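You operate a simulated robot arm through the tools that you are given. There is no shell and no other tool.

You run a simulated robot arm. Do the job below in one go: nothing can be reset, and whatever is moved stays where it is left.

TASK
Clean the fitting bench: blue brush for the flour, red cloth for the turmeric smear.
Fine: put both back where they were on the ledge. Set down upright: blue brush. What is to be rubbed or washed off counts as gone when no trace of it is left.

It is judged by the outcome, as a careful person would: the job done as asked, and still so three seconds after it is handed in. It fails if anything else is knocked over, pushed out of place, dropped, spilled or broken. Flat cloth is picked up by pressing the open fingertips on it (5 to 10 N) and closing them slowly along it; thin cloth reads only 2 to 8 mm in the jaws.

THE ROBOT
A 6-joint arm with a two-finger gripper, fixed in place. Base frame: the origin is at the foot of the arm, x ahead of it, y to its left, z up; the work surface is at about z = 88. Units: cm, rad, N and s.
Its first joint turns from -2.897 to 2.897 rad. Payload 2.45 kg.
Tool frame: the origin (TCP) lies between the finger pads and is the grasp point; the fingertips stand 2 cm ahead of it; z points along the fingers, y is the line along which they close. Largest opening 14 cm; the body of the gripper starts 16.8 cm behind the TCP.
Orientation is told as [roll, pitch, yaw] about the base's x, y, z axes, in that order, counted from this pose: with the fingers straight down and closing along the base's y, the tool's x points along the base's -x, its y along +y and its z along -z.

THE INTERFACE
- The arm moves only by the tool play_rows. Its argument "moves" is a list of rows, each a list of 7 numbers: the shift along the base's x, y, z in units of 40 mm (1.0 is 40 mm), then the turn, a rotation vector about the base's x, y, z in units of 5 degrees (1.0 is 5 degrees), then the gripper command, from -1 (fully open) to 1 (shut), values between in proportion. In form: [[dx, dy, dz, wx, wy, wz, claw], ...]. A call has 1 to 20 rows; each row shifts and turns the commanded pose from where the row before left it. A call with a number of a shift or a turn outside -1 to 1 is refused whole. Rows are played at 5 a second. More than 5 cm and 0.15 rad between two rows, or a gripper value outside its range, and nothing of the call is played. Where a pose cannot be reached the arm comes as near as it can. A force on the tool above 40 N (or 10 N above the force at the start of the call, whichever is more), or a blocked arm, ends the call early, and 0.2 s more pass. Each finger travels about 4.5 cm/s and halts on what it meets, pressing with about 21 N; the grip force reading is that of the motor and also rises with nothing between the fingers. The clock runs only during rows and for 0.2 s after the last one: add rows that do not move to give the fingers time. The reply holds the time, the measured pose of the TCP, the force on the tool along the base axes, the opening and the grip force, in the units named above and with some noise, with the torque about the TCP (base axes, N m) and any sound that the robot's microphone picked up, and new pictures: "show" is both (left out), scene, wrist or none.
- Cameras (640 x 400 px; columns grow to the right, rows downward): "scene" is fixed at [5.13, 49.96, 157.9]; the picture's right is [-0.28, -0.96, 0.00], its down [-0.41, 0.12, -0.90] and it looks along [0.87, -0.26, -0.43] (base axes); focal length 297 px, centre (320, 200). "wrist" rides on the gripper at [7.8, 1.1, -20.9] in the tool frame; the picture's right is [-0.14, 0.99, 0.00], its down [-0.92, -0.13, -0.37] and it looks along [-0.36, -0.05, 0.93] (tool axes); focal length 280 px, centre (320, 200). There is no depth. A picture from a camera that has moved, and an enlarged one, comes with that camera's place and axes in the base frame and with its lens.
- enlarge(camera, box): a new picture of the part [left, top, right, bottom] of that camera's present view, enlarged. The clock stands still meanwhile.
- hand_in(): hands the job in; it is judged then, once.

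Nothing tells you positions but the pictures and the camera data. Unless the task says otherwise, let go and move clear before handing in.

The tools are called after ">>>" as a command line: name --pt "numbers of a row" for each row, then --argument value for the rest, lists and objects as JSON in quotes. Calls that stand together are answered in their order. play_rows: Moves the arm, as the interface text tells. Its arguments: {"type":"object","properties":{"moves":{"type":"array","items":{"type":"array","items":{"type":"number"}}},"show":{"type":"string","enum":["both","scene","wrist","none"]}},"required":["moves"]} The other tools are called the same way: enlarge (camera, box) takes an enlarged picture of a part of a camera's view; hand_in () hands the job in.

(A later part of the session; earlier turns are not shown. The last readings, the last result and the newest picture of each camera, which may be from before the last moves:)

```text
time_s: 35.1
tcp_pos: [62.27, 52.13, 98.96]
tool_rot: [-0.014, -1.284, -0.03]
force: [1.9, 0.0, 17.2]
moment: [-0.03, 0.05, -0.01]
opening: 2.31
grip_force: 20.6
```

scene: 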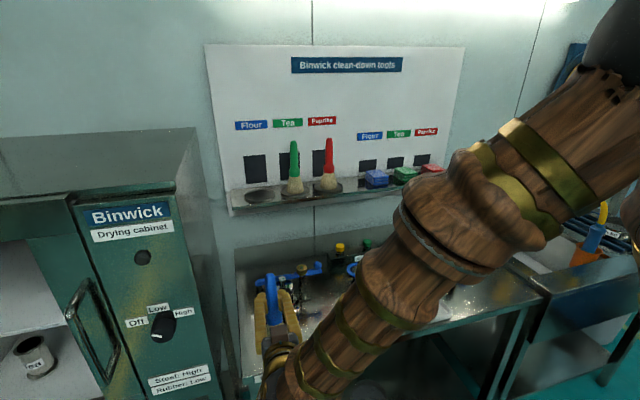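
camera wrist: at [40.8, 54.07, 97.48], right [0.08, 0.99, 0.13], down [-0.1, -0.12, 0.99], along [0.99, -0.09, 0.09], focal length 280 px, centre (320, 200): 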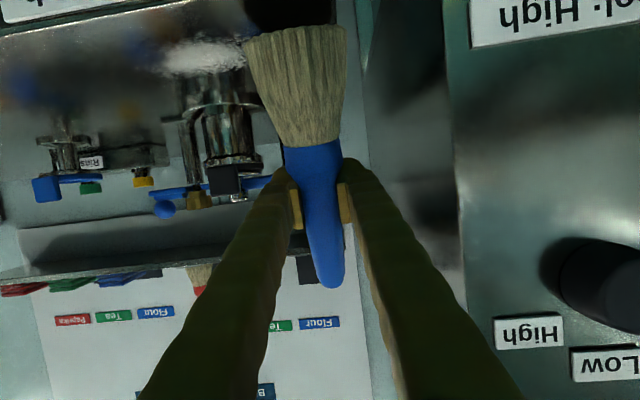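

>>> play_rows --pt "0 -0.25 -0.01 0 0 0 1" --pt "0 -0.25 0 0 0 0 1" --pt "0 -0.25 0 0 0 0 1" --pt "0 -0.25 0 0 0 0 1" --pt "0 -0.25 0 0 0 0 1" --pt "0 -0.25 0 0 0 0 1" --pt "0 -0.25 0 0 0 0 1" --pt "0 -0.25 0 0 0 0 1" --pt "0 -0.25 0 0 0 0 1" --pt "0 -0.25 0 0 0 0 1" --pt "0 -0.25 0 0 0 0 1" --pt "0 -0.25 0 0 0 0 1" --pt "0 -0.25 0 0 0 0 1" --pt "0 -0.25 0 0 0 0 1" --show "wrist"

>>> enlarge --camera "wrist" --box '[180, 0, 480, 150]'

```text
time_s: 38.1
tcp_pos: [62.32, 38.14, 98.86]
tool_rot: [-0.014, -1.282, -0.031]
force: [0.3, 0.5, 2.4]
moment: [0.13, 0.07, -0.02]
opening: 2.29
grip_force: 21.2
camera wrist: at [39.96, 40.01, 97.26], right [0.08, 0.99, 0.13], down [-0.1, -0.12, 0.99], along [0.99, -0.09, 0.09], focal length 280 px, centre (320, 200)
```

wrist: 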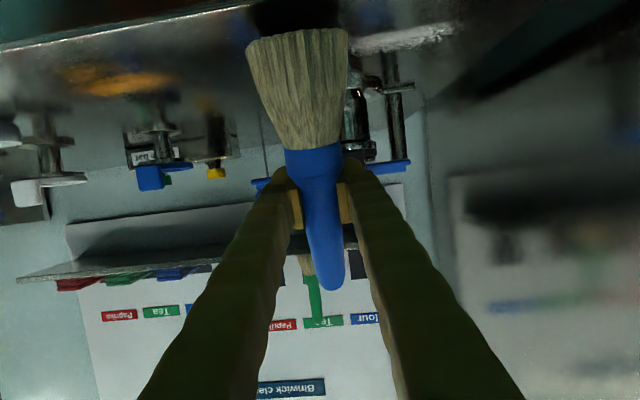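

```text
2.13 times, centred on (330, 75) of wrist
camera zoom: at [39.96, 40.01, 97.26], right [0.08, 0.99, 0.13], down [-0.1, -0.12, 0.99], along [0.99, -0.09, 0.09], focal length 598 px, centre (299, 467)
```

zoom: 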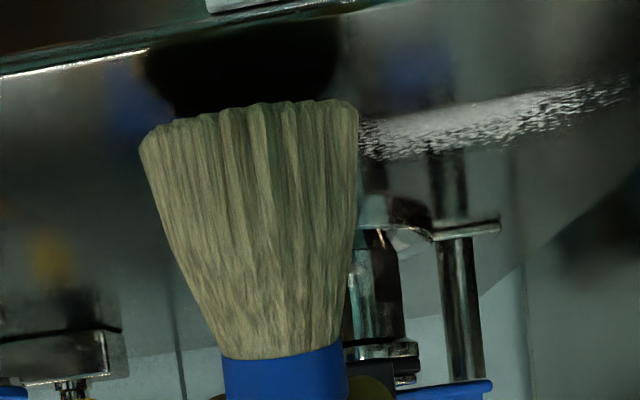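

That stroke cleared the near half of the patch; the remaining band is at x 61–64.7. I'll shift 2 cm farther in x and stroke back through it.

>>> play_rows --pt "0.25 0 0 0 0 0 1" --pt "0.2 0 -0.01 0 0 0 1" --pt "0 0.25 0 0 0 0 1" --pt "0 0.25 0 0 0 0 1" --pt "0 0.25 0 0 0 0 1" --pt "0 0.25 0 0 0 0 1" --pt "0 0.25 0 0 0 0 1" --pt "0 0.25 0 0 0 0 1" --pt "0 0.25 0 0 0 0 1" --pt "0 0.25 0 0 0 0 1" --pt "0 0.25 0 0 0 0 1" --pt "0 0.25 0 0 0 0 1" --pt "0 0.25 0 0 0 0 1" --pt "0 0.25 0 0 0 0 1" --pt "0 0.25 0 0 0 0 1" --pt "0 0.25 0 0 0 0 1" --show "wrist"

>>> enlarge --camera "wrist" --box '[100, 0, 400, 150]'

```text
time_s: 41.5
tcp_pos: [64.1, 52.09, 98.76]
tool_rot: [-0.017, -1.281, -0.026]
force: [-0.3, -1.4, 7.2]
moment: [-0.26, 0.07, 0.06]
opening: 2.26
grip_force: 20.8
camera wrist: at [41.85, 54.06, 97.23], right [0.08, 0.99, 0.13], down [-0.1, -0.12, 0.99], along [0.99, -0.09, 0.09], focal length 280 px, centre (320, 200)
```

wrist: 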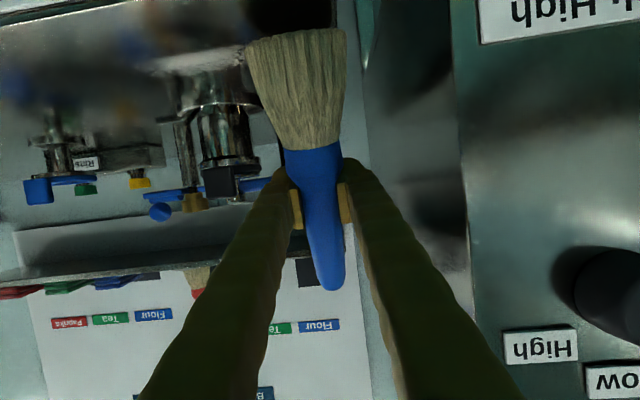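

```text
2.13 times, centred on (250, 75) of wrist
camera zoom: at [41.85, 54.06, 97.23], right [0.08, 0.99, 0.13], down [-0.1, -0.12, 0.99], along [0.99, -0.09, 0.09], focal length 598 px, centre (469, 467)
```

zoom: 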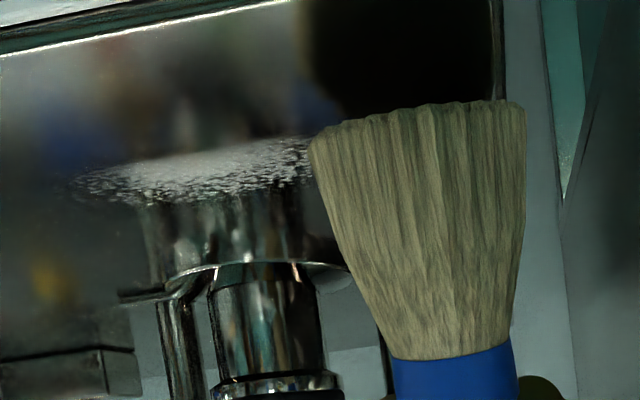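

That pass cleared nothing more, so contact was too light here. I'll press firmer and stroke back, checking force midway.

>>> play_rows --pt "0 0 -0.02 0 0 0 1" --pt "0 -0.25 0 0 0 0 1" --pt "0 -0.25 0 0 0 0 1" --pt "0 -0.25 0 0 0 0 1" --pt "0 -0.25 0 0 0 0 1" --pt "0 -0.25 0 0 0 0 1" --pt "0 -0.25 0 0 0 0 1" --show "wrist"

>>> enlarge --camera "wrist" --box '[150, 0, 450, 150]'

```text
time_s: 43.1
tcp_pos: [64.13, 46.17, 98.71]
tool_rot: [-0.015, -1.283, -0.024]
force: [-0.6, 3.5, 8.6]
moment: [0.25, 0.28, -0.01]
opening: 2.3
grip_force: 21.5
camera wrist: at [41.78, 48.06, 97.19], right [0.08, 0.99, 0.13], down [-0.1, -0.12, 0.99], along [0.99, -0.09, 0.09], focal length 280 px, centre (320, 200)
```

wrist: 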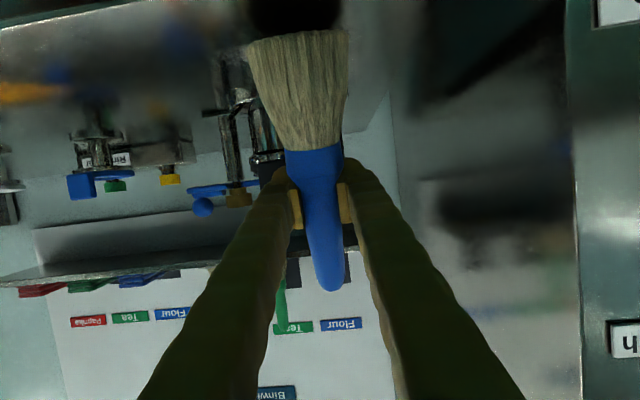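

```text
2.13 times, centred on (300, 75) of wrist
camera zoom: at [41.78, 48.06, 97.19], right [0.08, 0.99, 0.13], down [-0.1, -0.12, 0.99], along [0.99, -0.09, 0.09], focal length 598 px, centre (363, 467)
```

zoom: 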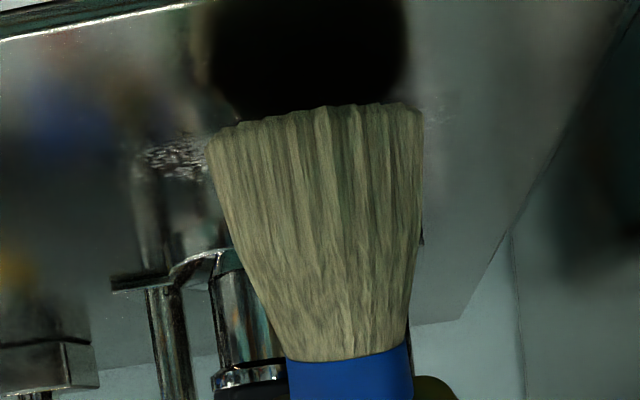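

The band to the right of the brush is now gone. I'll carry the stroke on through to y ≈ 38.

>>> play_rows --pt "0 -0.25 0 0 0 0 1" --pt "0 -0.25 0 0 0 0 1" --pt "0 -0.25 0 0 0 0 1" --pt "0 -0.25 0 0 0 0 1" --pt "0 -0.25 0 0 0 0 1" --pt "0 -0.25 0 0 0 0 1" --pt "0 -0.25 0 0 0 0 1" --pt "0 -0.25 0 0 0 0 1" --show "wrist"

>>> enlarge --camera "wrist" --box '[180, 0, 480, 150]'

```text
time_s: 44.9
tcp_pos: [64.08, 38.06, 98.73]
tool_rot: [-0.015, -1.282, -0.028]
force: [0.5, 2.4, 8.0]
moment: [0.21, 0.2, -0.05]
opening: 2.28
grip_force: 21.4
camera wrist: at [41.75, 40.01, 97.17], right [0.08, 0.99, 0.13], down [-0.1, -0.12, 0.99], along [0.99, -0.09, 0.09], focal length 280 px, centre (320, 200)
```

wrist: 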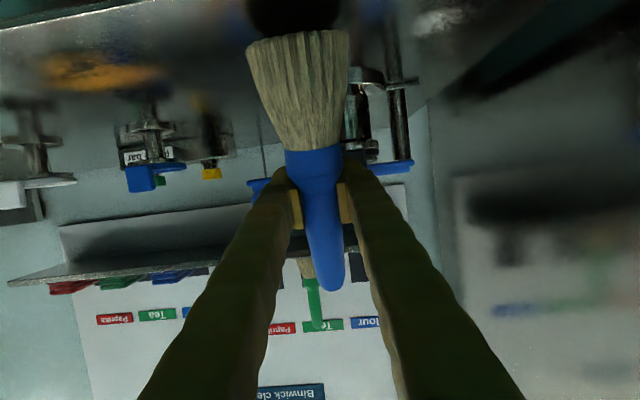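

```text
2.13 times, centred on (330, 75) of wrist
camera zoom: at [41.75, 40.01, 97.17], right [0.08, 0.99, 0.13], down [-0.1, -0.12, 0.99], along [0.99, -0.09, 0.09], focal length 598 px, centre (299, 467)
```

zoom: 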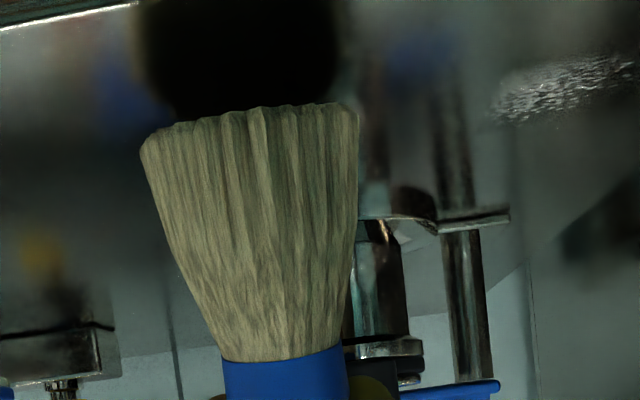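

Everything up to y ≈ 46 is cleared; the remainder is at x 61–64.5, y 46.5–50. I'll stroke back over it toward +y with a touch more pressure.

>>> play_rows --pt "0.05 0 -0.01 0 0 0 1" --pt "0 0.3 0 0 0 0 1" --pt "0 0.3 0 0 0 0 1" --pt "0 0.3 0 0 0 0 1" --pt "0 0.3 0 0 0 0 1" --pt "0 0.3 0 0 0 0 1" --pt "0 0.3 0 0 0 0 1" --pt "0 0.3 0 0 0 0 1" --pt "0 0.3 0 0 0 0 1" --pt "0 0.3 0 0 0 0 1" --pt "0 0.3 0 0 0 0 1" --pt "0 0.3 0 0 0 0 1" --pt "0 0.3 0 0 0 0 1" --pt "0 0 0 0 0 0 1" --show "wrist"

>>> enlarge --camera "wrist" --box '[100, 0, 400, 150]'

```text
time_s: 47.9
tcp_pos: [64.2, 52.6, 98.75]
tool_rot: [-0.015, -1.283, -0.027]
force: [-0.9, -2.0, 3.3]
moment: [-0.05, 0.07, 0.05]
opening: 2.26
grip_force: 20.5
camera wrist: at [41.96, 54.49, 97.11], right [0.08, 0.99, 0.13], down [-0.1, -0.12, 0.99], along [0.99, -0.09, 0.09], focal length 280 px, centre (320, 200)
```

wrist: 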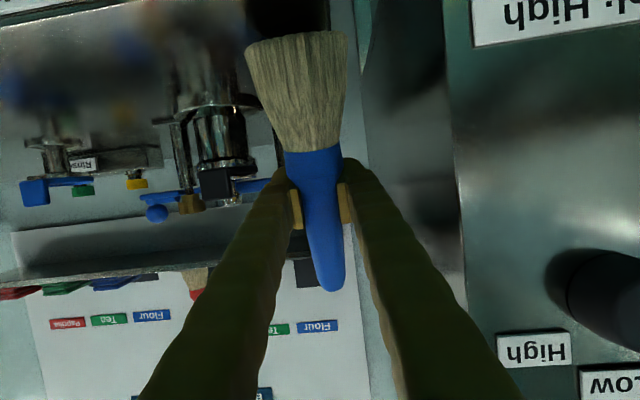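

```text
2.13 times, centred on (250, 75) of wrist
camera zoom: at [41.96, 54.49, 97.11], right [0.08, 0.99, 0.13], down [-0.1, -0.12, 0.99], along [0.99, -0.09, 0.09], focal length 598 px, centre (469, 467)
```

zoom: 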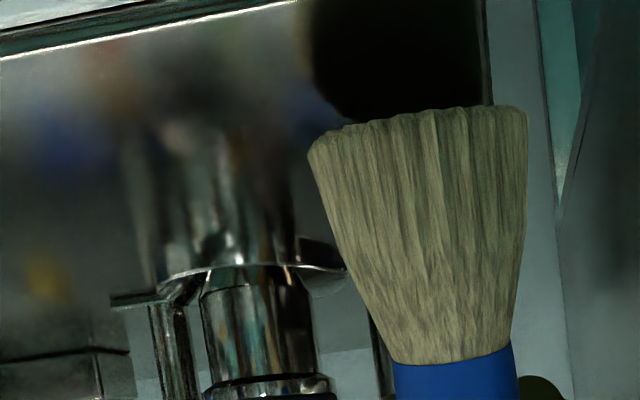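

No flour is visible now. For certainty I'll make one more pass a little farther out in x (clear of the clamp), then one nearer pass.

>>> play_rows --pt "0.2 0 0 0 0 0 1" --pt "0.15 0 -0.02 0 0 0 1" --pt "0 -0.3 0 0 0 0 1" --pt "0 -0.3 0 0 0 0 1" --pt "0 -0.3 0 0 0 0 1" --pt "0 -0.3 0 0 0 0 1" --pt "0 -0.3 0 0 0 0 1" --pt "0 -0.3 0 0 0 0 1" --pt "0 -0.3 0 0 0 0 1" --pt "0 -0.3 0 0 0 0 1" --pt "0 -0.3 0 0 0 0 1" --pt "0 -0.3 0 0 0 0 1" --pt "0 -0.3 0 0 0 0 1" --pt "0 0 0 0 0 0 1" --show "wrist"

>>> enlarge --camera "wrist" --box '[180, 0, 480, 150]'

```text
time_s: 50.9
tcp_pos: [65.55, 39.34, 98.67]
tool_rot: [-0.014, -1.283, -0.025]
force: [-0.2, 2.8, 13.2]
moment: [0.36, 0.34, -0.07]
opening: 2.29
grip_force: 21.2
camera wrist: at [43.3, 41.23, 97.03], right [0.08, 0.99, 0.13], down [-0.1, -0.12, 0.99], along [0.99, -0.09, 0.09], focal length 280 px, centre (320, 200)
```

wrist: 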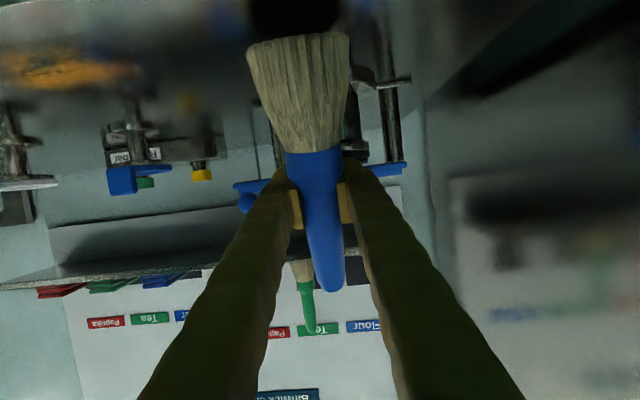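

```text
2.13 times, centred on (330, 75) of wrist
camera zoom: at [43.3, 41.23, 97.03], right [0.08, 0.99, 0.13], down [-0.1, -0.12, 0.99], along [0.99, -0.09, 0.09], focal length 598 px, centre (299, 467)
```

zoom: 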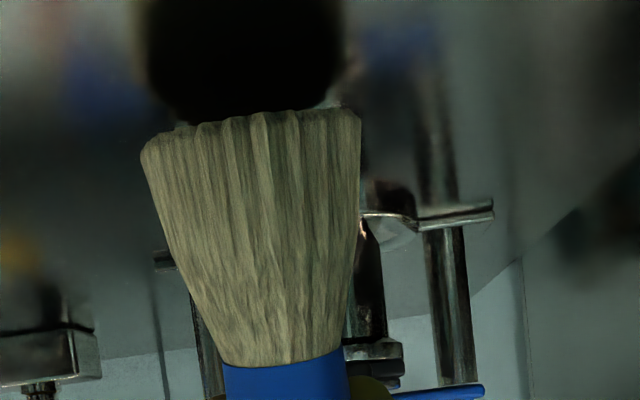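

Clean there too. One nearer pass at x ≈ 61, toward +y, for any specks by the front edge.

>>> play_rows --pt "-0.3 0 0.01 0 0 0 1" --pt "-0.3 0 0 0 0 0 1" --pt "-0.3 0 0 0 0 0 1" --pt "-0.2 0 0 0 0 0 1" --pt "0 0.3 0 0 0 0 1" --pt "0 0.3 0 0 0 0 1" --pt "0 0.3 0 0 0 0 1" --pt "0 0.3 0 0 0 0 1" --pt "0 0.3 0 0 0 0 1" --pt "0 0.3 0 0 0 0 1" --pt "0 0.3 0 0 0 0 1" --pt "0 0.3 0 0 0 0 1" --pt "0 0.3 0 0 0 0 1" --pt "0 0.3 0 0 0 0 1" --pt "0 0.3 0 0 0 0 1" --pt "0 0 0 0 0 0 1" --show "wrist"

>>> enlarge --camera "wrist" --box '[100, 0, 400, 150]'

```text
time_s: 54.3
tcp_pos: [61.34, 52.51, 98.76]
tool_rot: [-0.017, -1.283, -0.027]
force: [0.5, 0.9, 0.2]
moment: [-0.04, -0.03, 0.01]
opening: 2.29
grip_force: 21.6
camera wrist: at [38.99, 54.46, 97.1], right [0.08, 0.99, 0.13], down [-0.1, -0.12, 0.99], along [0.99, -0.09, 0.09], focal length 280 px, centre (320, 200)
```

wrist: 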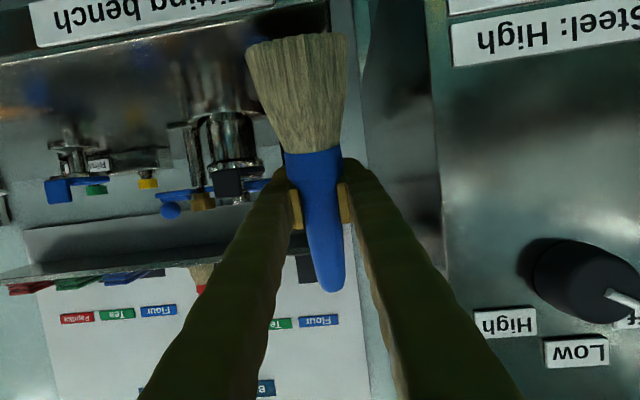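

```text
2.13 times, centred on (250, 75) of wrist
camera zoom: at [38.99, 54.46, 97.1], right [0.08, 0.99, 0.13], down [-0.1, -0.12, 0.99], along [0.99, -0.09, 0.09], focal length 598 px, centre (469, 467)
```

zoom: 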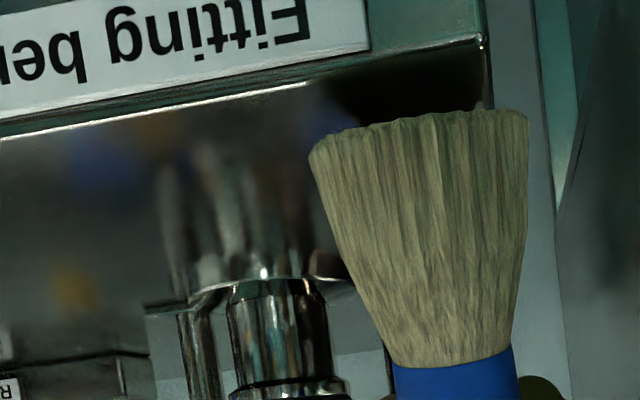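

The bench shows no flour now. I'll lift the brush, swing back toward the ledge and bring the tool level again, then check the bench from the scene camera before setting the brush down.

>>> play_rows --pt "0 0 0.4 0 0 0 1" --pt "0 -0.15 0.7 0 0 0 1" --pt "0.1 -0.3 0.7 0 0 0 1" --pt "0.1 -0.3 0.7 0 0 0 1" --pt "0.2 -0.3 0.7 0 0 0 1" --pt "0.3 -0.3 0.7 0 0 0 1" --pt "0.4 -0.3 0.7 0 0 0 1" --pt "0.5 -0.3 0.7 0 0 0 1" --pt "0.6 -0.2 0.7 0 0 0 1" --pt "0.7 -0.1 0.7 0 -0.2 0 1" --pt "0.7 -0.1 0.7 0 -0.5 0 1" --pt "0.7 -0.05 0.7 0 -0.5 0 1" --pt "0.7 0 0.5 0 -0.5 0 1" --pt "0.7 0 0.2 0 -0.5 0 1" --pt "0.6 0 0 0 -0.5 0 1" --pt "0.6 0 0 0 -0.5 0 1" --pt "0.4 0 0 0 0 0 1" --pt "0 0 0 0 0 0 1" --show "both"

>>> enlarge --camera "scene" --box '[230, 220, 550, 400]'

>>> enlarge --camera "scene" --box '[235, 310, 355, 390]'

```text
time_s: 58.1
tcp_pos: [90.45, 42.99, 133.9]
tool_rot: [0.718, -1.56, -0.758]
force: [-0.3, -1.4, -0.9]
moment: [0.02, 0.0, -0.03]
opening: 2.26
grip_force: 20.9
camera wrist: at [69.49, 44.86, 126.21], right [0.04, 0.99, 0.14], down [-0.37, -0.12, 0.92], along [0.93, -0.09, 0.36], focal length 280 px, centre (320, 200)
```

scene: 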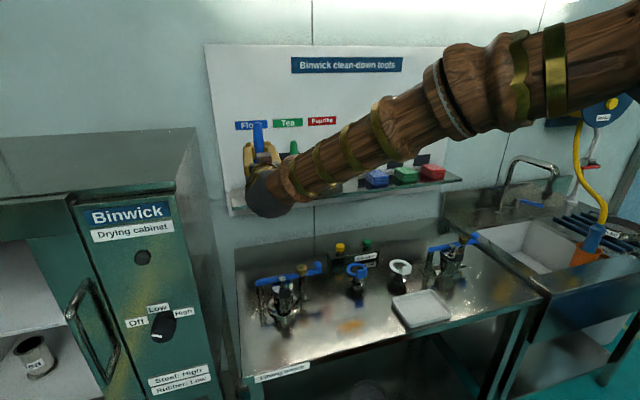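
wrist: 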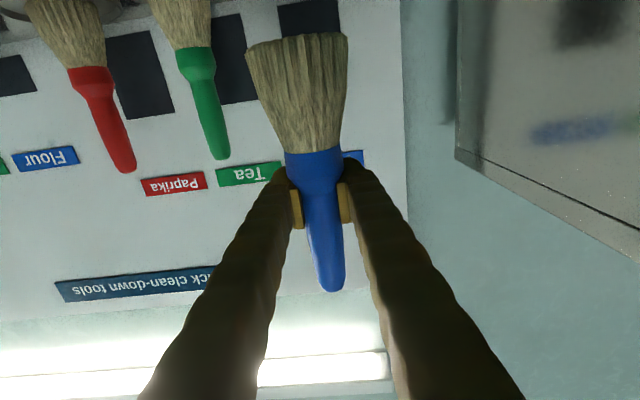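

```text
2.00 times, centred on (390, 310) of scene
camera zoom: at [5.13, 49.96, 157.9], right [-0.28, -0.96, 0.0], down [-0.41, 0.12, -0.9], along [0.87, -0.26, -0.43], focal length 595 px, centre (180, -20)
```

zoom: 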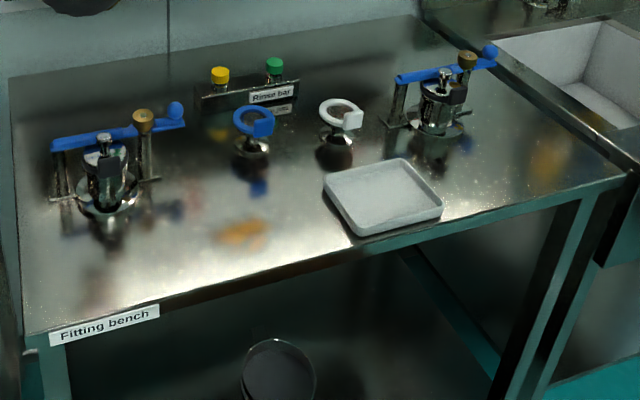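

```text
5.00 times, centred on (295, 350) of scene
camera zoom: at [5.13, 49.96, 157.9], right [-0.28, -0.96, 0.0], down [-0.41, 0.12, -0.9], along [0.87, -0.26, -0.43], focal length 1487 px, centre (445, -550)
```

zoom: 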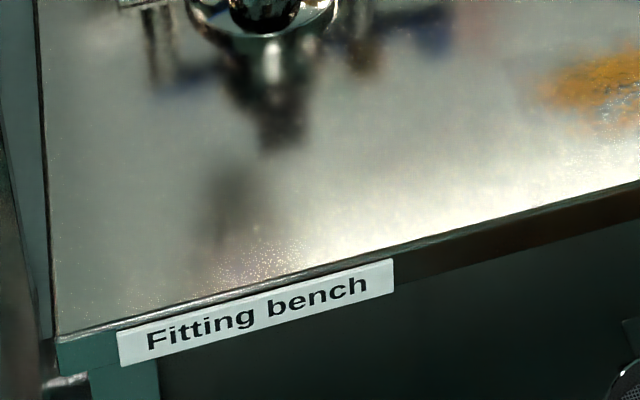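

The flour patch is gone. I'll compare the fine sparkle near the front edge with other areas of the bench to be sure it is only the steel's glint.

>>> enlarge --camera "scene" --box '[430, 270, 550, 350]'

>>> enlarge --camera "scene" --box '[240, 340, 310, 385]'

>>> enlarge --camera "scene" --box '[320, 300, 400, 355]'

```text
5.00 times, centred on (490, 310) of scene
camera zoom: at [5.13, 49.96, 157.9], right [-0.28, -0.96, 0.0], down [-0.41, 0.12, -0.9], along [0.87, -0.26, -0.43], focal length 1487 px, centre (-530, -350)
```

zoom: 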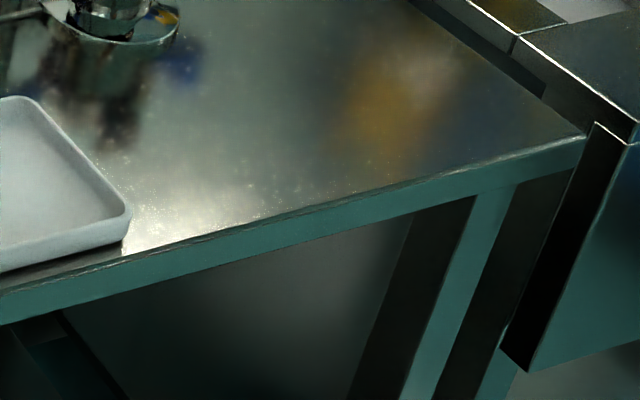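

```text
8.89 times, centred on (275, 362) of scene
camera zoom: at [5.13, 49.96, 157.9], right [-0.28, -0.96, 0.0], down [-0.41, 0.12, -0.9], along [0.87, -0.26, -0.43], focal length 2644 px, centre (720, -1244)
```

zoom: 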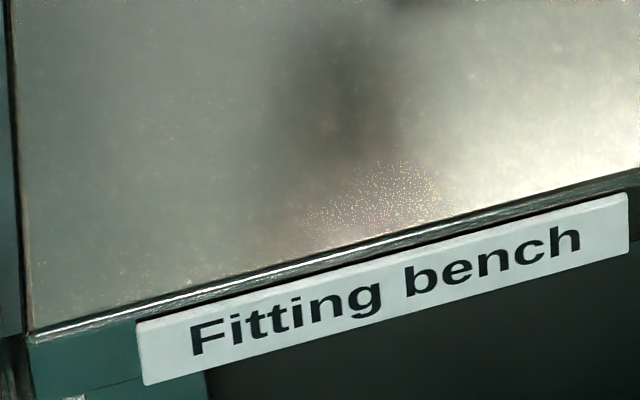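

```text
7.27 times, centred on (360, 328) of scene
camera zoom: at [5.13, 49.96, 157.9], right [-0.28, -0.96, 0.0], down [-0.41, 0.12, -0.9], along [0.87, -0.26, -0.43], focal length 2163 px, centre (29, -727)
```

zoom: 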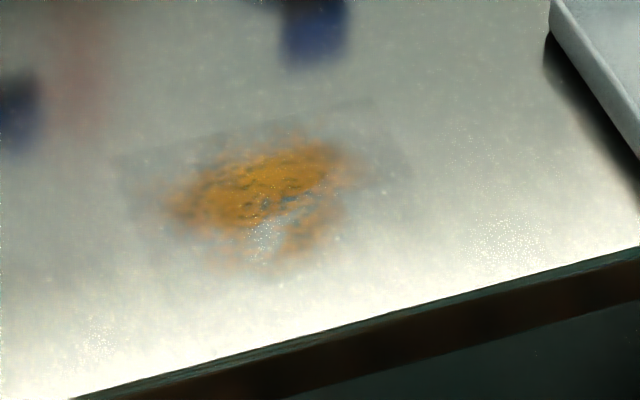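

The sparkle occurs in all the highlights, so it's only glint; the flour is gone. Now I'll correct the small yaw drift and carry the brush over its dish at the pose I took it from.

>>> play_rows --pt "0.5 0 0 0 0 0.2 1" --pt "0.5 0 0 0 0 0.26 1" --pt "0.5 0 0 0 0 0 1" --pt "0.5 0 0 0 0 0 1" --pt "0.5 0 0 0 0 0 1" --pt "0.5 0 0 0 0 0 1" --pt "0.4 0 0 0 0 0 1" --pt "0.34 -0.02 0 0 0 0 1" --pt "0 0 0 0 0 0 1" --pt "0 0 0 0 0 0 1" --show "both"

>>> enlarge --camera "scene" --box '[220, 100, 340, 210]'

```text
time_s: 60.3
tcp_pos: [105.48, 42.87, 133.89]
tool_rot: [0.689, -1.559, -0.69]
force: [0.3, -0.3, -0.7]
moment: [0.0, 0.0, 0.0]
opening: 2.28
grip_force: 21.3
camera wrist: at [84.4, 43.96, 126.2], right [0.0, 0.99, 0.14], down [-0.36, -0.13, 0.92], along [0.93, -0.05, 0.36], focal length 280 px, centre (320, 200)
```

scene: 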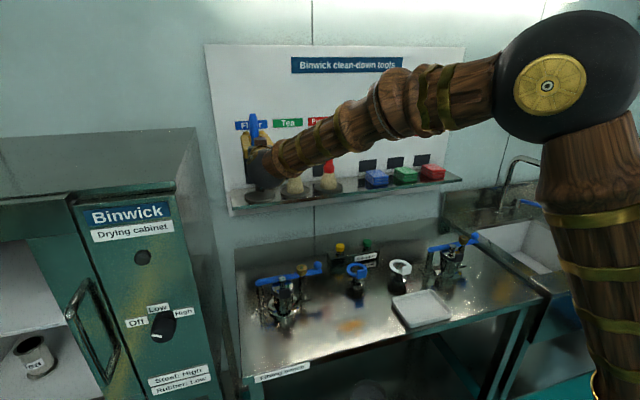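
wrist: 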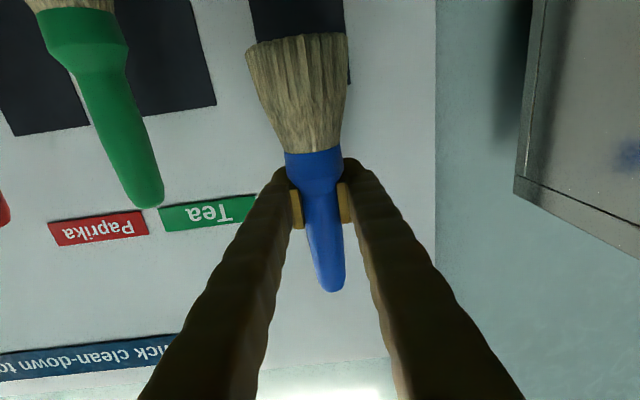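

```text
3.64 times, centred on (280, 155) of scene
camera zoom: at [5.13, 49.96, 157.9], right [-0.28, -0.96, 0.0], down [-0.41, 0.12, -0.9], along [0.87, -0.26, -0.43], focal length 1082 px, centre (466, 364)
```

zoom: 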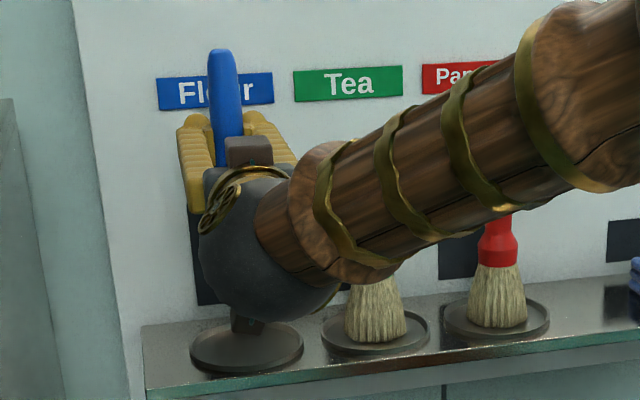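

The brush is over its dish at the original pick-up position. I'll lower it to just above contact.

>>> play_rows --pt "0 0 -0.3 0 0 0 1" --pt "0 0 -0.3 0 0 0 1" --pt "0 0 -0.3 0 0 0 1" --pt "0 0 -0.3 0 0 0 1" --pt "0 0 -0.3 0 0 0 1" --pt "0 0 -0.3 0 0 0 1" --pt "0 0 -0.1 0 0 0 1" --pt "0 0 0 0 0 0 1" --show "wrist"

>>> enlarge --camera "wrist" --box '[200, 0, 440, 150]'

```text
time_s: 62.1
tcp_pos: [105.49, 42.89, 126.12]
tool_rot: [0.684, -1.559, -0.686]
force: [-0.6, 0.9, -0.7]
moment: [0.01, -0.02, -0.05]
opening: 2.3
grip_force: 20.9
camera wrist: at [84.43, 43.9, 118.55], right [0.0, 0.99, 0.14], down [-0.36, -0.13, 0.92], along [0.93, -0.05, 0.36], focal length 280 px, centre (320, 200)
```

wrist: 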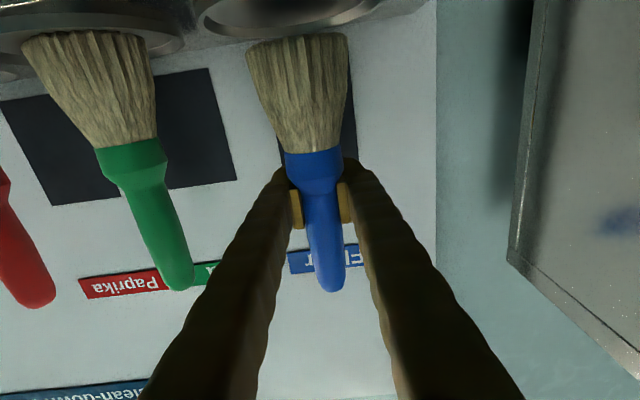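

```text
2.67 times, centred on (320, 75) of wrist
camera zoom: at [84.43, 43.9, 118.55], right [0.0, 0.99, 0.14], down [-0.36, -0.13, 0.92], along [0.93, -0.05, 0.36], focal length 748 px, centre (320, 533)
```

zoom: 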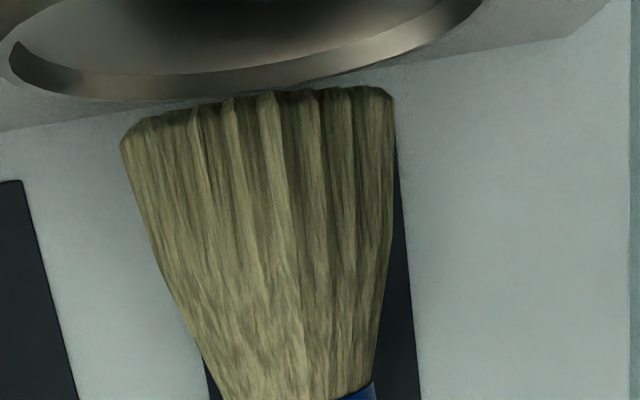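

The dish rim shows right under the bristles, and they line up. I'll continue down in small steps until it touches.

>>> play_rows --pt "0 0 -0.1 0 0 0 1" --pt "0 0 -0.1 0 0 0 1" --pt "0 0 -0.1 0 0 0 1" --pt "0 0 -0.1 0 0 0 1" --pt "0 0 0 0 0 0 1" --show "wrist"

```text
time_s: 63.3
tcp_pos: [105.51, 42.84, 124.58]
tool_rot: [0.685, -1.559, -0.685]
force: [1.1, -0.2, -0.8]
moment: [0.02, 0.01, -0.03]
opening: 2.29
grip_force: 20.7
camera wrist: at [84.39, 43.92, 116.98], right [0.0, 0.99, 0.14], down [-0.36, -0.13, 0.92], along [0.93, -0.05, 0.36], focal length 280 px, centre (320, 200)
```

wrist: 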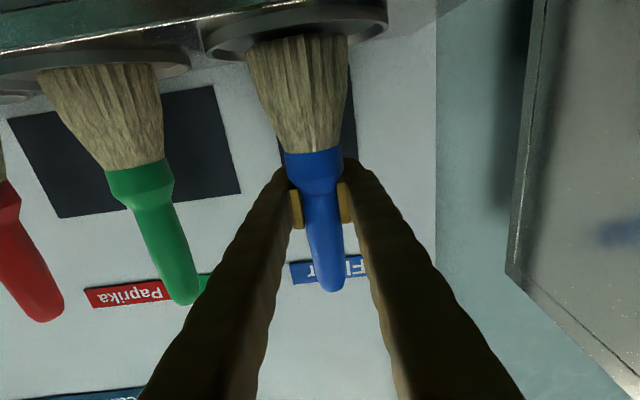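

>>> play_rows --pt "0 0 -0.08 0 0 0 1" --pt "0 0 -0.08 0 0 0 1" --pt "0 0 0 0 0 0 1" --show "none"

```text
time_s: 64.1
tcp_pos: [105.52, 42.79, 124.29]
tool_rot: [0.908, -1.561, -0.907]
force: [-1.2, 1.2, 16.1]
moment: [0.12, -0.07, -0.03]
opening: 2.3
grip_force: 21.0
```

The bristles touched the dish at about z 124.3 (16 N). I'll ease off to a light touch and look.

>>> play_rows --pt "0 0 0.04 0 0 0 1" --pt "0 0 0 0 0 0 1" --show "both"

>>> enlarge --camera "wrist" --box '[180, 0, 420, 150]'

>>> enlarge --camera "scene" --box '[220, 110, 340, 220]'

```text
time_s: 64.7
tcp_pos: [105.36, 42.84, 124.02]
tool_rot: [0.71, -1.559, -0.712]
force: [0.3, 0.9, 11.8]
moment: [0.1, -0.21, 0.01]
opening: 2.3
grip_force: 21.3
camera wrist: at [84.36, 43.88, 116.57], right [0.0, 0.99, 0.14], down [-0.36, -0.13, 0.92], along [0.93, -0.05, 0.36], focal length 280 px, centre (320, 200)
```

scene: 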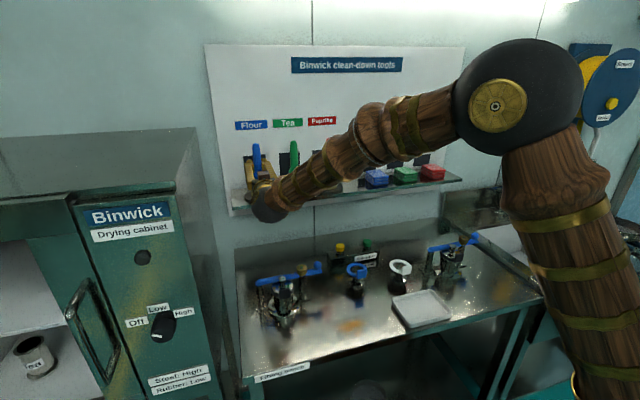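
wrist: 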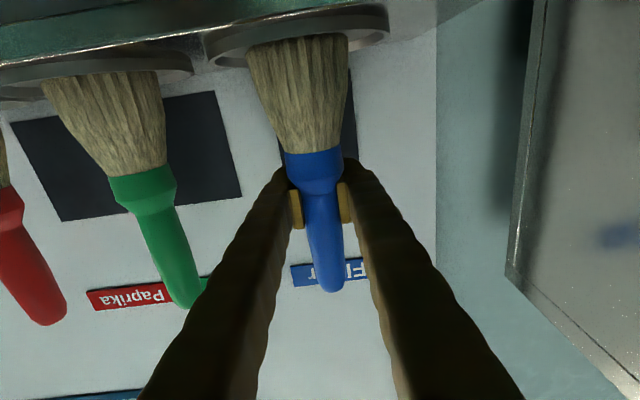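

```text
2.67 times, centred on (300, 75) of wrist
camera zoom: at [84.36, 43.88, 116.57], right [0.0, 0.99, 0.14], down [-0.36, -0.13, 0.92], along [0.93, -0.05, 0.36], focal length 748 px, centre (373, 533)
```

zoom: 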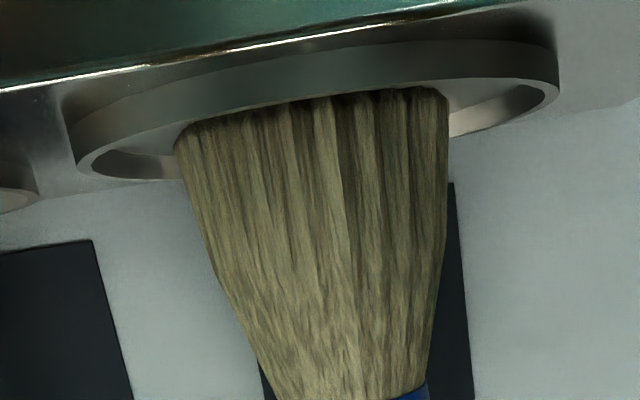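

```text
3.64 times, centred on (280, 165) of scene
camera zoom: at [5.13, 49.96, 157.9], right [-0.28, -0.96, 0.0], down [-0.41, 0.12, -0.9], along [0.87, -0.26, -0.43], focal length 1082 px, centre (466, 327)
```

zoom: 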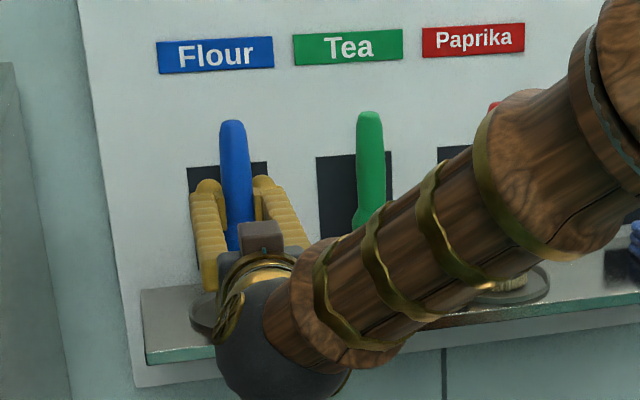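

The brush is in its dish at its old place, handle in the same pixel position as before. I'll relieve the pressure and open the fingers gradually.

>>> play_rows --pt "0 0 0.02 0 0 0 1" --pt "0 0 0 0 0 0 0.66" --pt "0 0 0 0 0 0 0.6" --pt "0 0 0 0 0 0 0.5" --pt "0 0 0 0 0 0 0.3" --pt "0 0 0 0 0 0 0.1" --pt "0 0 0 0 0 0 -0.1" --pt "0 0 0 0 0 0 -0.2" --pt "0 0 0 0 0 0 -0.2" --pt "0 0 0 0 0 0 -0.2" --show "both"

>>> enlarge --camera "wrist" --box '[200, 0, 440, 300]'

>>> enlarge --camera "scene" --box '[220, 110, 340, 220]'

```text
time_s: 66.9
tcp_pos: [105.4, 42.87, 124.12]
tool_rot: [0.691, -1.56, -0.693]
force: [0.5, 0.3, -0.7]
moment: [-0.01, -0.01, -0.02]
opening: 8.4
grip_force: 0.1
camera wrist: at [84.37, 43.9, 116.63], right [0.0, 0.99, 0.14], down [-0.36, -0.13, 0.92], along [0.93, -0.05, 0.36], focal length 280 px, centre (320, 200)
```

scene: 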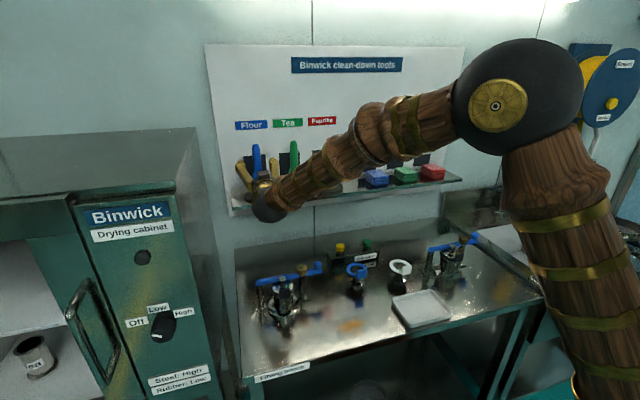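
wrist: 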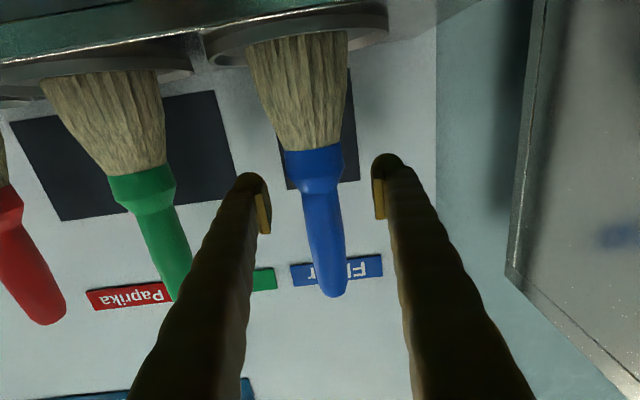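

```text
1.33 times, centred on (320, 150) of wrist
camera zoom: at [84.37, 43.9, 116.63], right [0.0, 0.99, 0.14], down [-0.36, -0.13, 0.92], along [0.93, -0.05, 0.36], focal length 374 px, centre (320, 267)
```

zoom: 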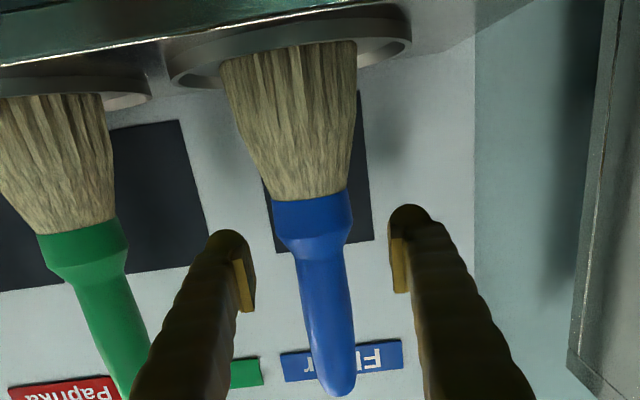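

```text
3.64 times, centred on (280, 165) of scene
camera zoom: at [5.13, 49.96, 157.9], right [-0.28, -0.96, 0.0], down [-0.41, 0.12, -0.9], along [0.87, -0.26, -0.43], focal length 1082 px, centre (466, 327)
```

zoom: 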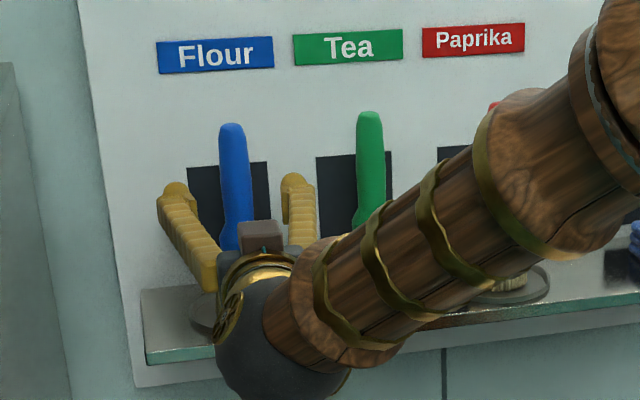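

The blue brush stands upright in its dish, released. I'll back straight out, then travel across to view the red cloth, tilting the tool down on the way.

>>> play_rows --pt "-0.4 0 0 0 0 0 -0.2" --pt "-0.5 0 0 0 0 0 -0.2" --pt "-0.5 0 0 0 0 0 -0.2" --pt "-0.5 0 0 0 0 0 -0.2" --pt "-0.6 0 0 0 0 0 -0.2" --pt "-0.7 0 0 0 0 0 -0.2" --pt "-0.8 0 0 0 0 0 -0.2" --pt "-0.8 0 0.2 0 0 0 -0.2" --pt "-0.6 0 0.3 0 0 0 -0.2" --pt "-0.3 0 0.3 0 0 0 -0.2" --pt "0 0 0 0 0 0 -0.2" --show "both"

>>> enlarge --camera "scene" --box '[220, 110, 340, 220]'

```text
time_s: 69.3
tcp_pos: [82.6, 42.82, 127.52]
tool_rot: [0.676, -1.559, -0.678]
force: [0.6, 0.6, -0.1]
moment: [0.0, -0.05, 0.0]
opening: 8.43
grip_force: 0.1
camera wrist: at [61.59, 43.86, 119.82], right [0.0, 0.99, 0.14], down [-0.36, -0.13, 0.92], along [0.93, -0.05, 0.36], focal length 280 px, centre (320, 200)
```

scene: 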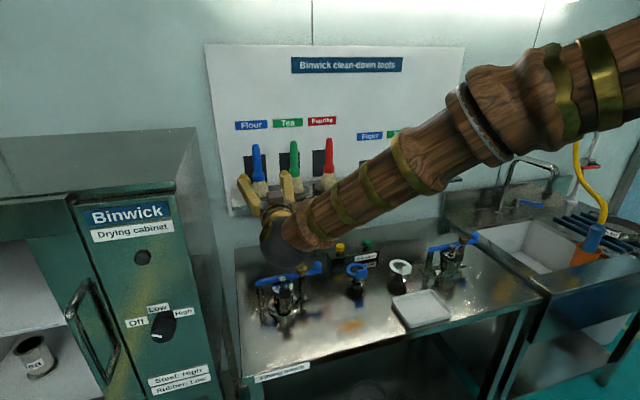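
wrist: 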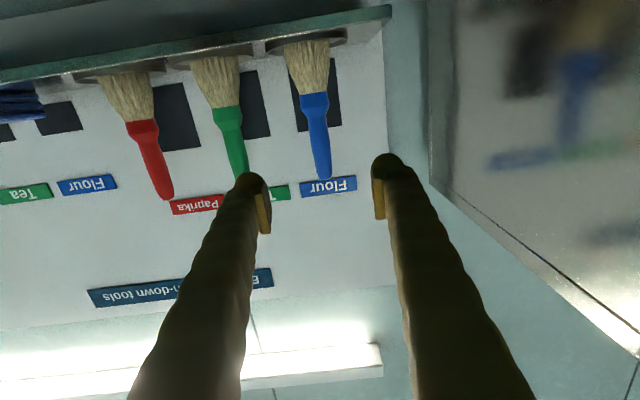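

```text
3.64 times, centred on (280, 165) of scene
camera zoom: at [5.13, 49.96, 157.9], right [-0.28, -0.96, 0.0], down [-0.41, 0.12, -0.9], along [0.87, -0.26, -0.43], focal length 1082 px, centre (466, 327)
```

zoom: 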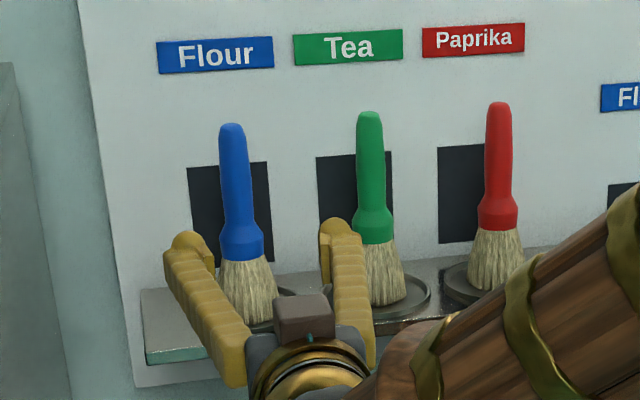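

The brush stands as it should. Now I'll travel across in front of the ledge to y ≈ −28 and tilt the tool to 45° to view the cloths.

>>> play_rows --pt "0 -0.5 0 0 0.5 0 -1" --pt "0 -0.9 0 0 0.5 0 -1" --pt "0 -1 0 0 0.5 0 -1" --pt "0 -1 0 0 0.5 0 -1" --pt "0 -1 0 0 0.5 0 -1" --pt "0 -1 0 0 0.5 0 -1" --pt "0 -1 0 0 0.5 0 -1" --pt "0 -1 0 0 0.5 0 -1" --pt "0 -1 0 0 0.5 0 -1" --pt "0 -1 0 0 0.5 0 -1" --pt "0 -1 0 0 0.5 0 -1" --pt "0 -1 0 0 0.5 0 -1" --pt "0 -1 0 0 0.5 0 -1" --pt "0 -1 0 0 0.5 0 -1" --pt "0 -1 0 0 0.5 0 -1" --pt "0 -1 0 0 0.5 0 -1" --pt "0 -1 0 0 0.5 0 -1" --pt "0 -0.9 0 0 0.4 0 -1" --pt "0 -0.4 0 0 0 0 -1" --pt "0 0 0 0 0 0 -1" --show "both"

>>> enlarge --camera "wrist" --box '[200, 80, 520, 280]'

```text
time_s: 73.5
tcp_pos: [82.63, -26.14, 127.37]
tool_rot: [0.007, -0.785, -0.01]
force: [-0.9, 0.0, 0.2]
moment: [0.02, 0.02, 0.01]
opening: 13.98
grip_force: 0.1
out of reach, approached as far as the arm can: row 12
camera wrist: at [62.11, -25.1, 136.55], right [0.1, 0.99, 0.1], down [0.39, -0.13, 0.91], along [0.92, -0.05, -0.4], focal length 280 px, centre (320, 200)
```

scene: 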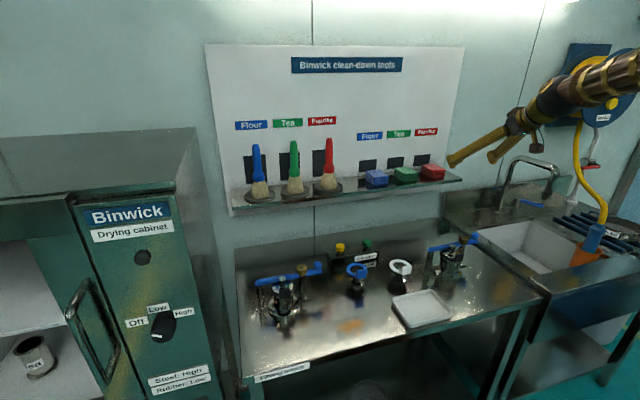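
wrist: 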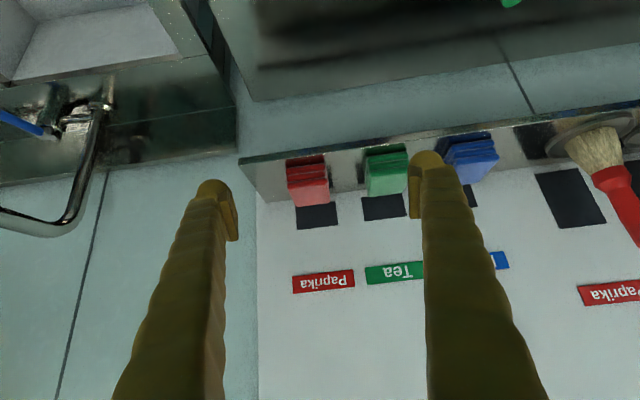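

```text
2.00 times, centred on (360, 180) of wrist
camera zoom: at [62.11, -25.1, 136.55], right [0.1, 0.99, 0.1], down [0.39, -0.13, 0.91], along [0.92, -0.05, -0.4], focal length 561 px, centre (240, 240)
```

zoom: 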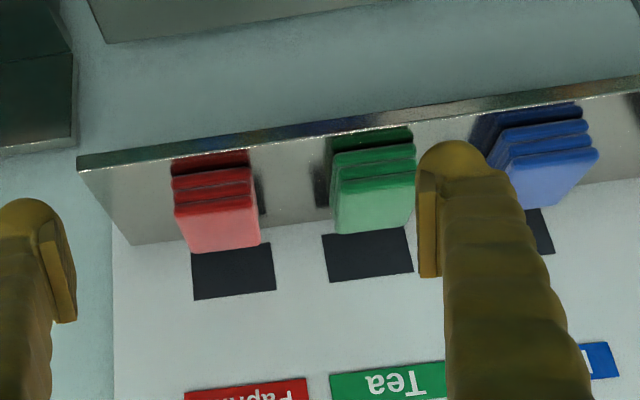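

The wrist view places the red cloth at about x 103–113, y −32.5 to −26, z 112–115, with a 7 cm gap to the green one. I'll move closer above it with the fingers 11 cm apart and re-check the alignment.

>>> play_rows --pt "0.54 -0.096 -0.1 0 0 0 -0.571" --pt "0.54 -0.096 -0.1 0 0 0 -0.571" --pt "0.54 -0.096 -0.1 0 0 0 -0.571" --pt "0.54 -0.096 -0.1 0 0 0 -0.571" --pt "0.54 -0.096 -0.1 0 0 0 -0.571" --pt "0.54 -0.096 -0.1 0 0 0 -0.571" --pt "0.54 -0.096 -0.1 0 0 0 -0.571" --pt "0.54 -0.096 0 0 0 0 -0.571" --pt "0 0 0 0 0 0 -0.571" --show "both"

>>> enlarge --camera "wrist" --box '[200, 60, 460, 260]'

>>> enlarge --camera "scene" --box '[340, 110, 480, 200]'

```text
time_s: 75.5
tcp_pos: [99.91, -29.23, 124.45]
tool_rot: [0.007, -0.785, -0.011]
force: [0.7, -0.3, -0.8]
moment: [-0.02, 0.0, -0.01]
opening: 10.99
grip_force: 0.0
camera wrist: at [79.49, -28.21, 133.65], right [0.1, 0.99, 0.1], down [0.39, -0.13, 0.91], along [0.92, -0.05, -0.4], focal length 280 px, centre (320, 200)
```

scene: 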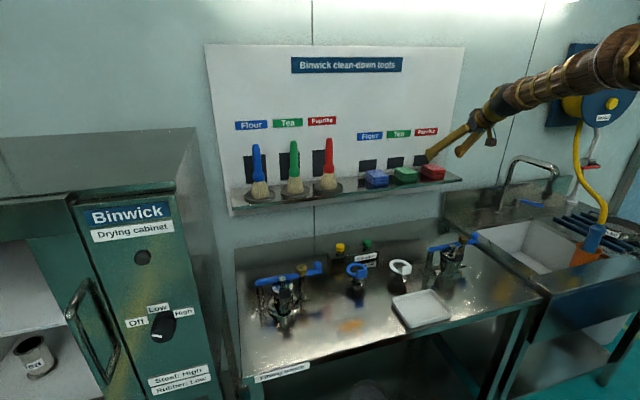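
wrist: 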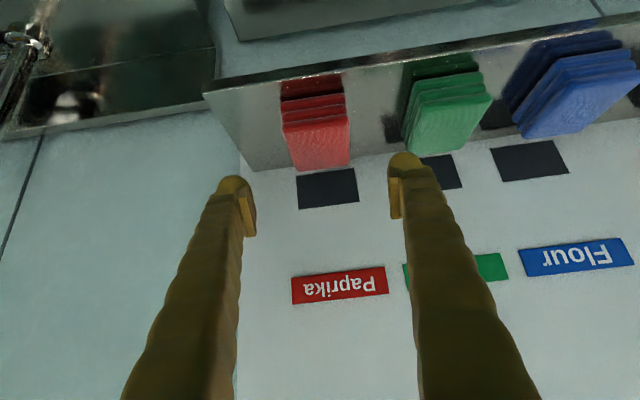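

```text
2.00 times, centred on (330, 160) of wrist
camera zoom: at [79.49, -28.21, 133.65], right [0.1, 0.99, 0.1], down [0.39, -0.13, 0.91], along [0.92, -0.05, -0.4], focal length 561 px, centre (300, 280)
```

zoom: 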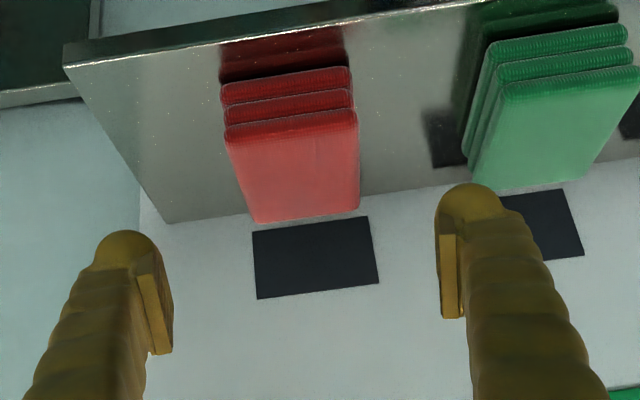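

```text
4.44 times, centred on (410, 155) of scene
camera zoom: at [5.13, 49.96, 157.9], right [-0.28, -0.96, 0.0], down [-0.41, 0.12, -0.9], along [0.87, -0.26, -0.43], focal length 1322 px, centre (-80, 400)
```

zoom: 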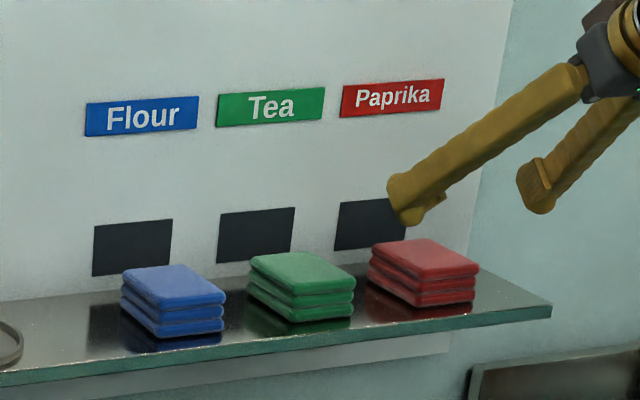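

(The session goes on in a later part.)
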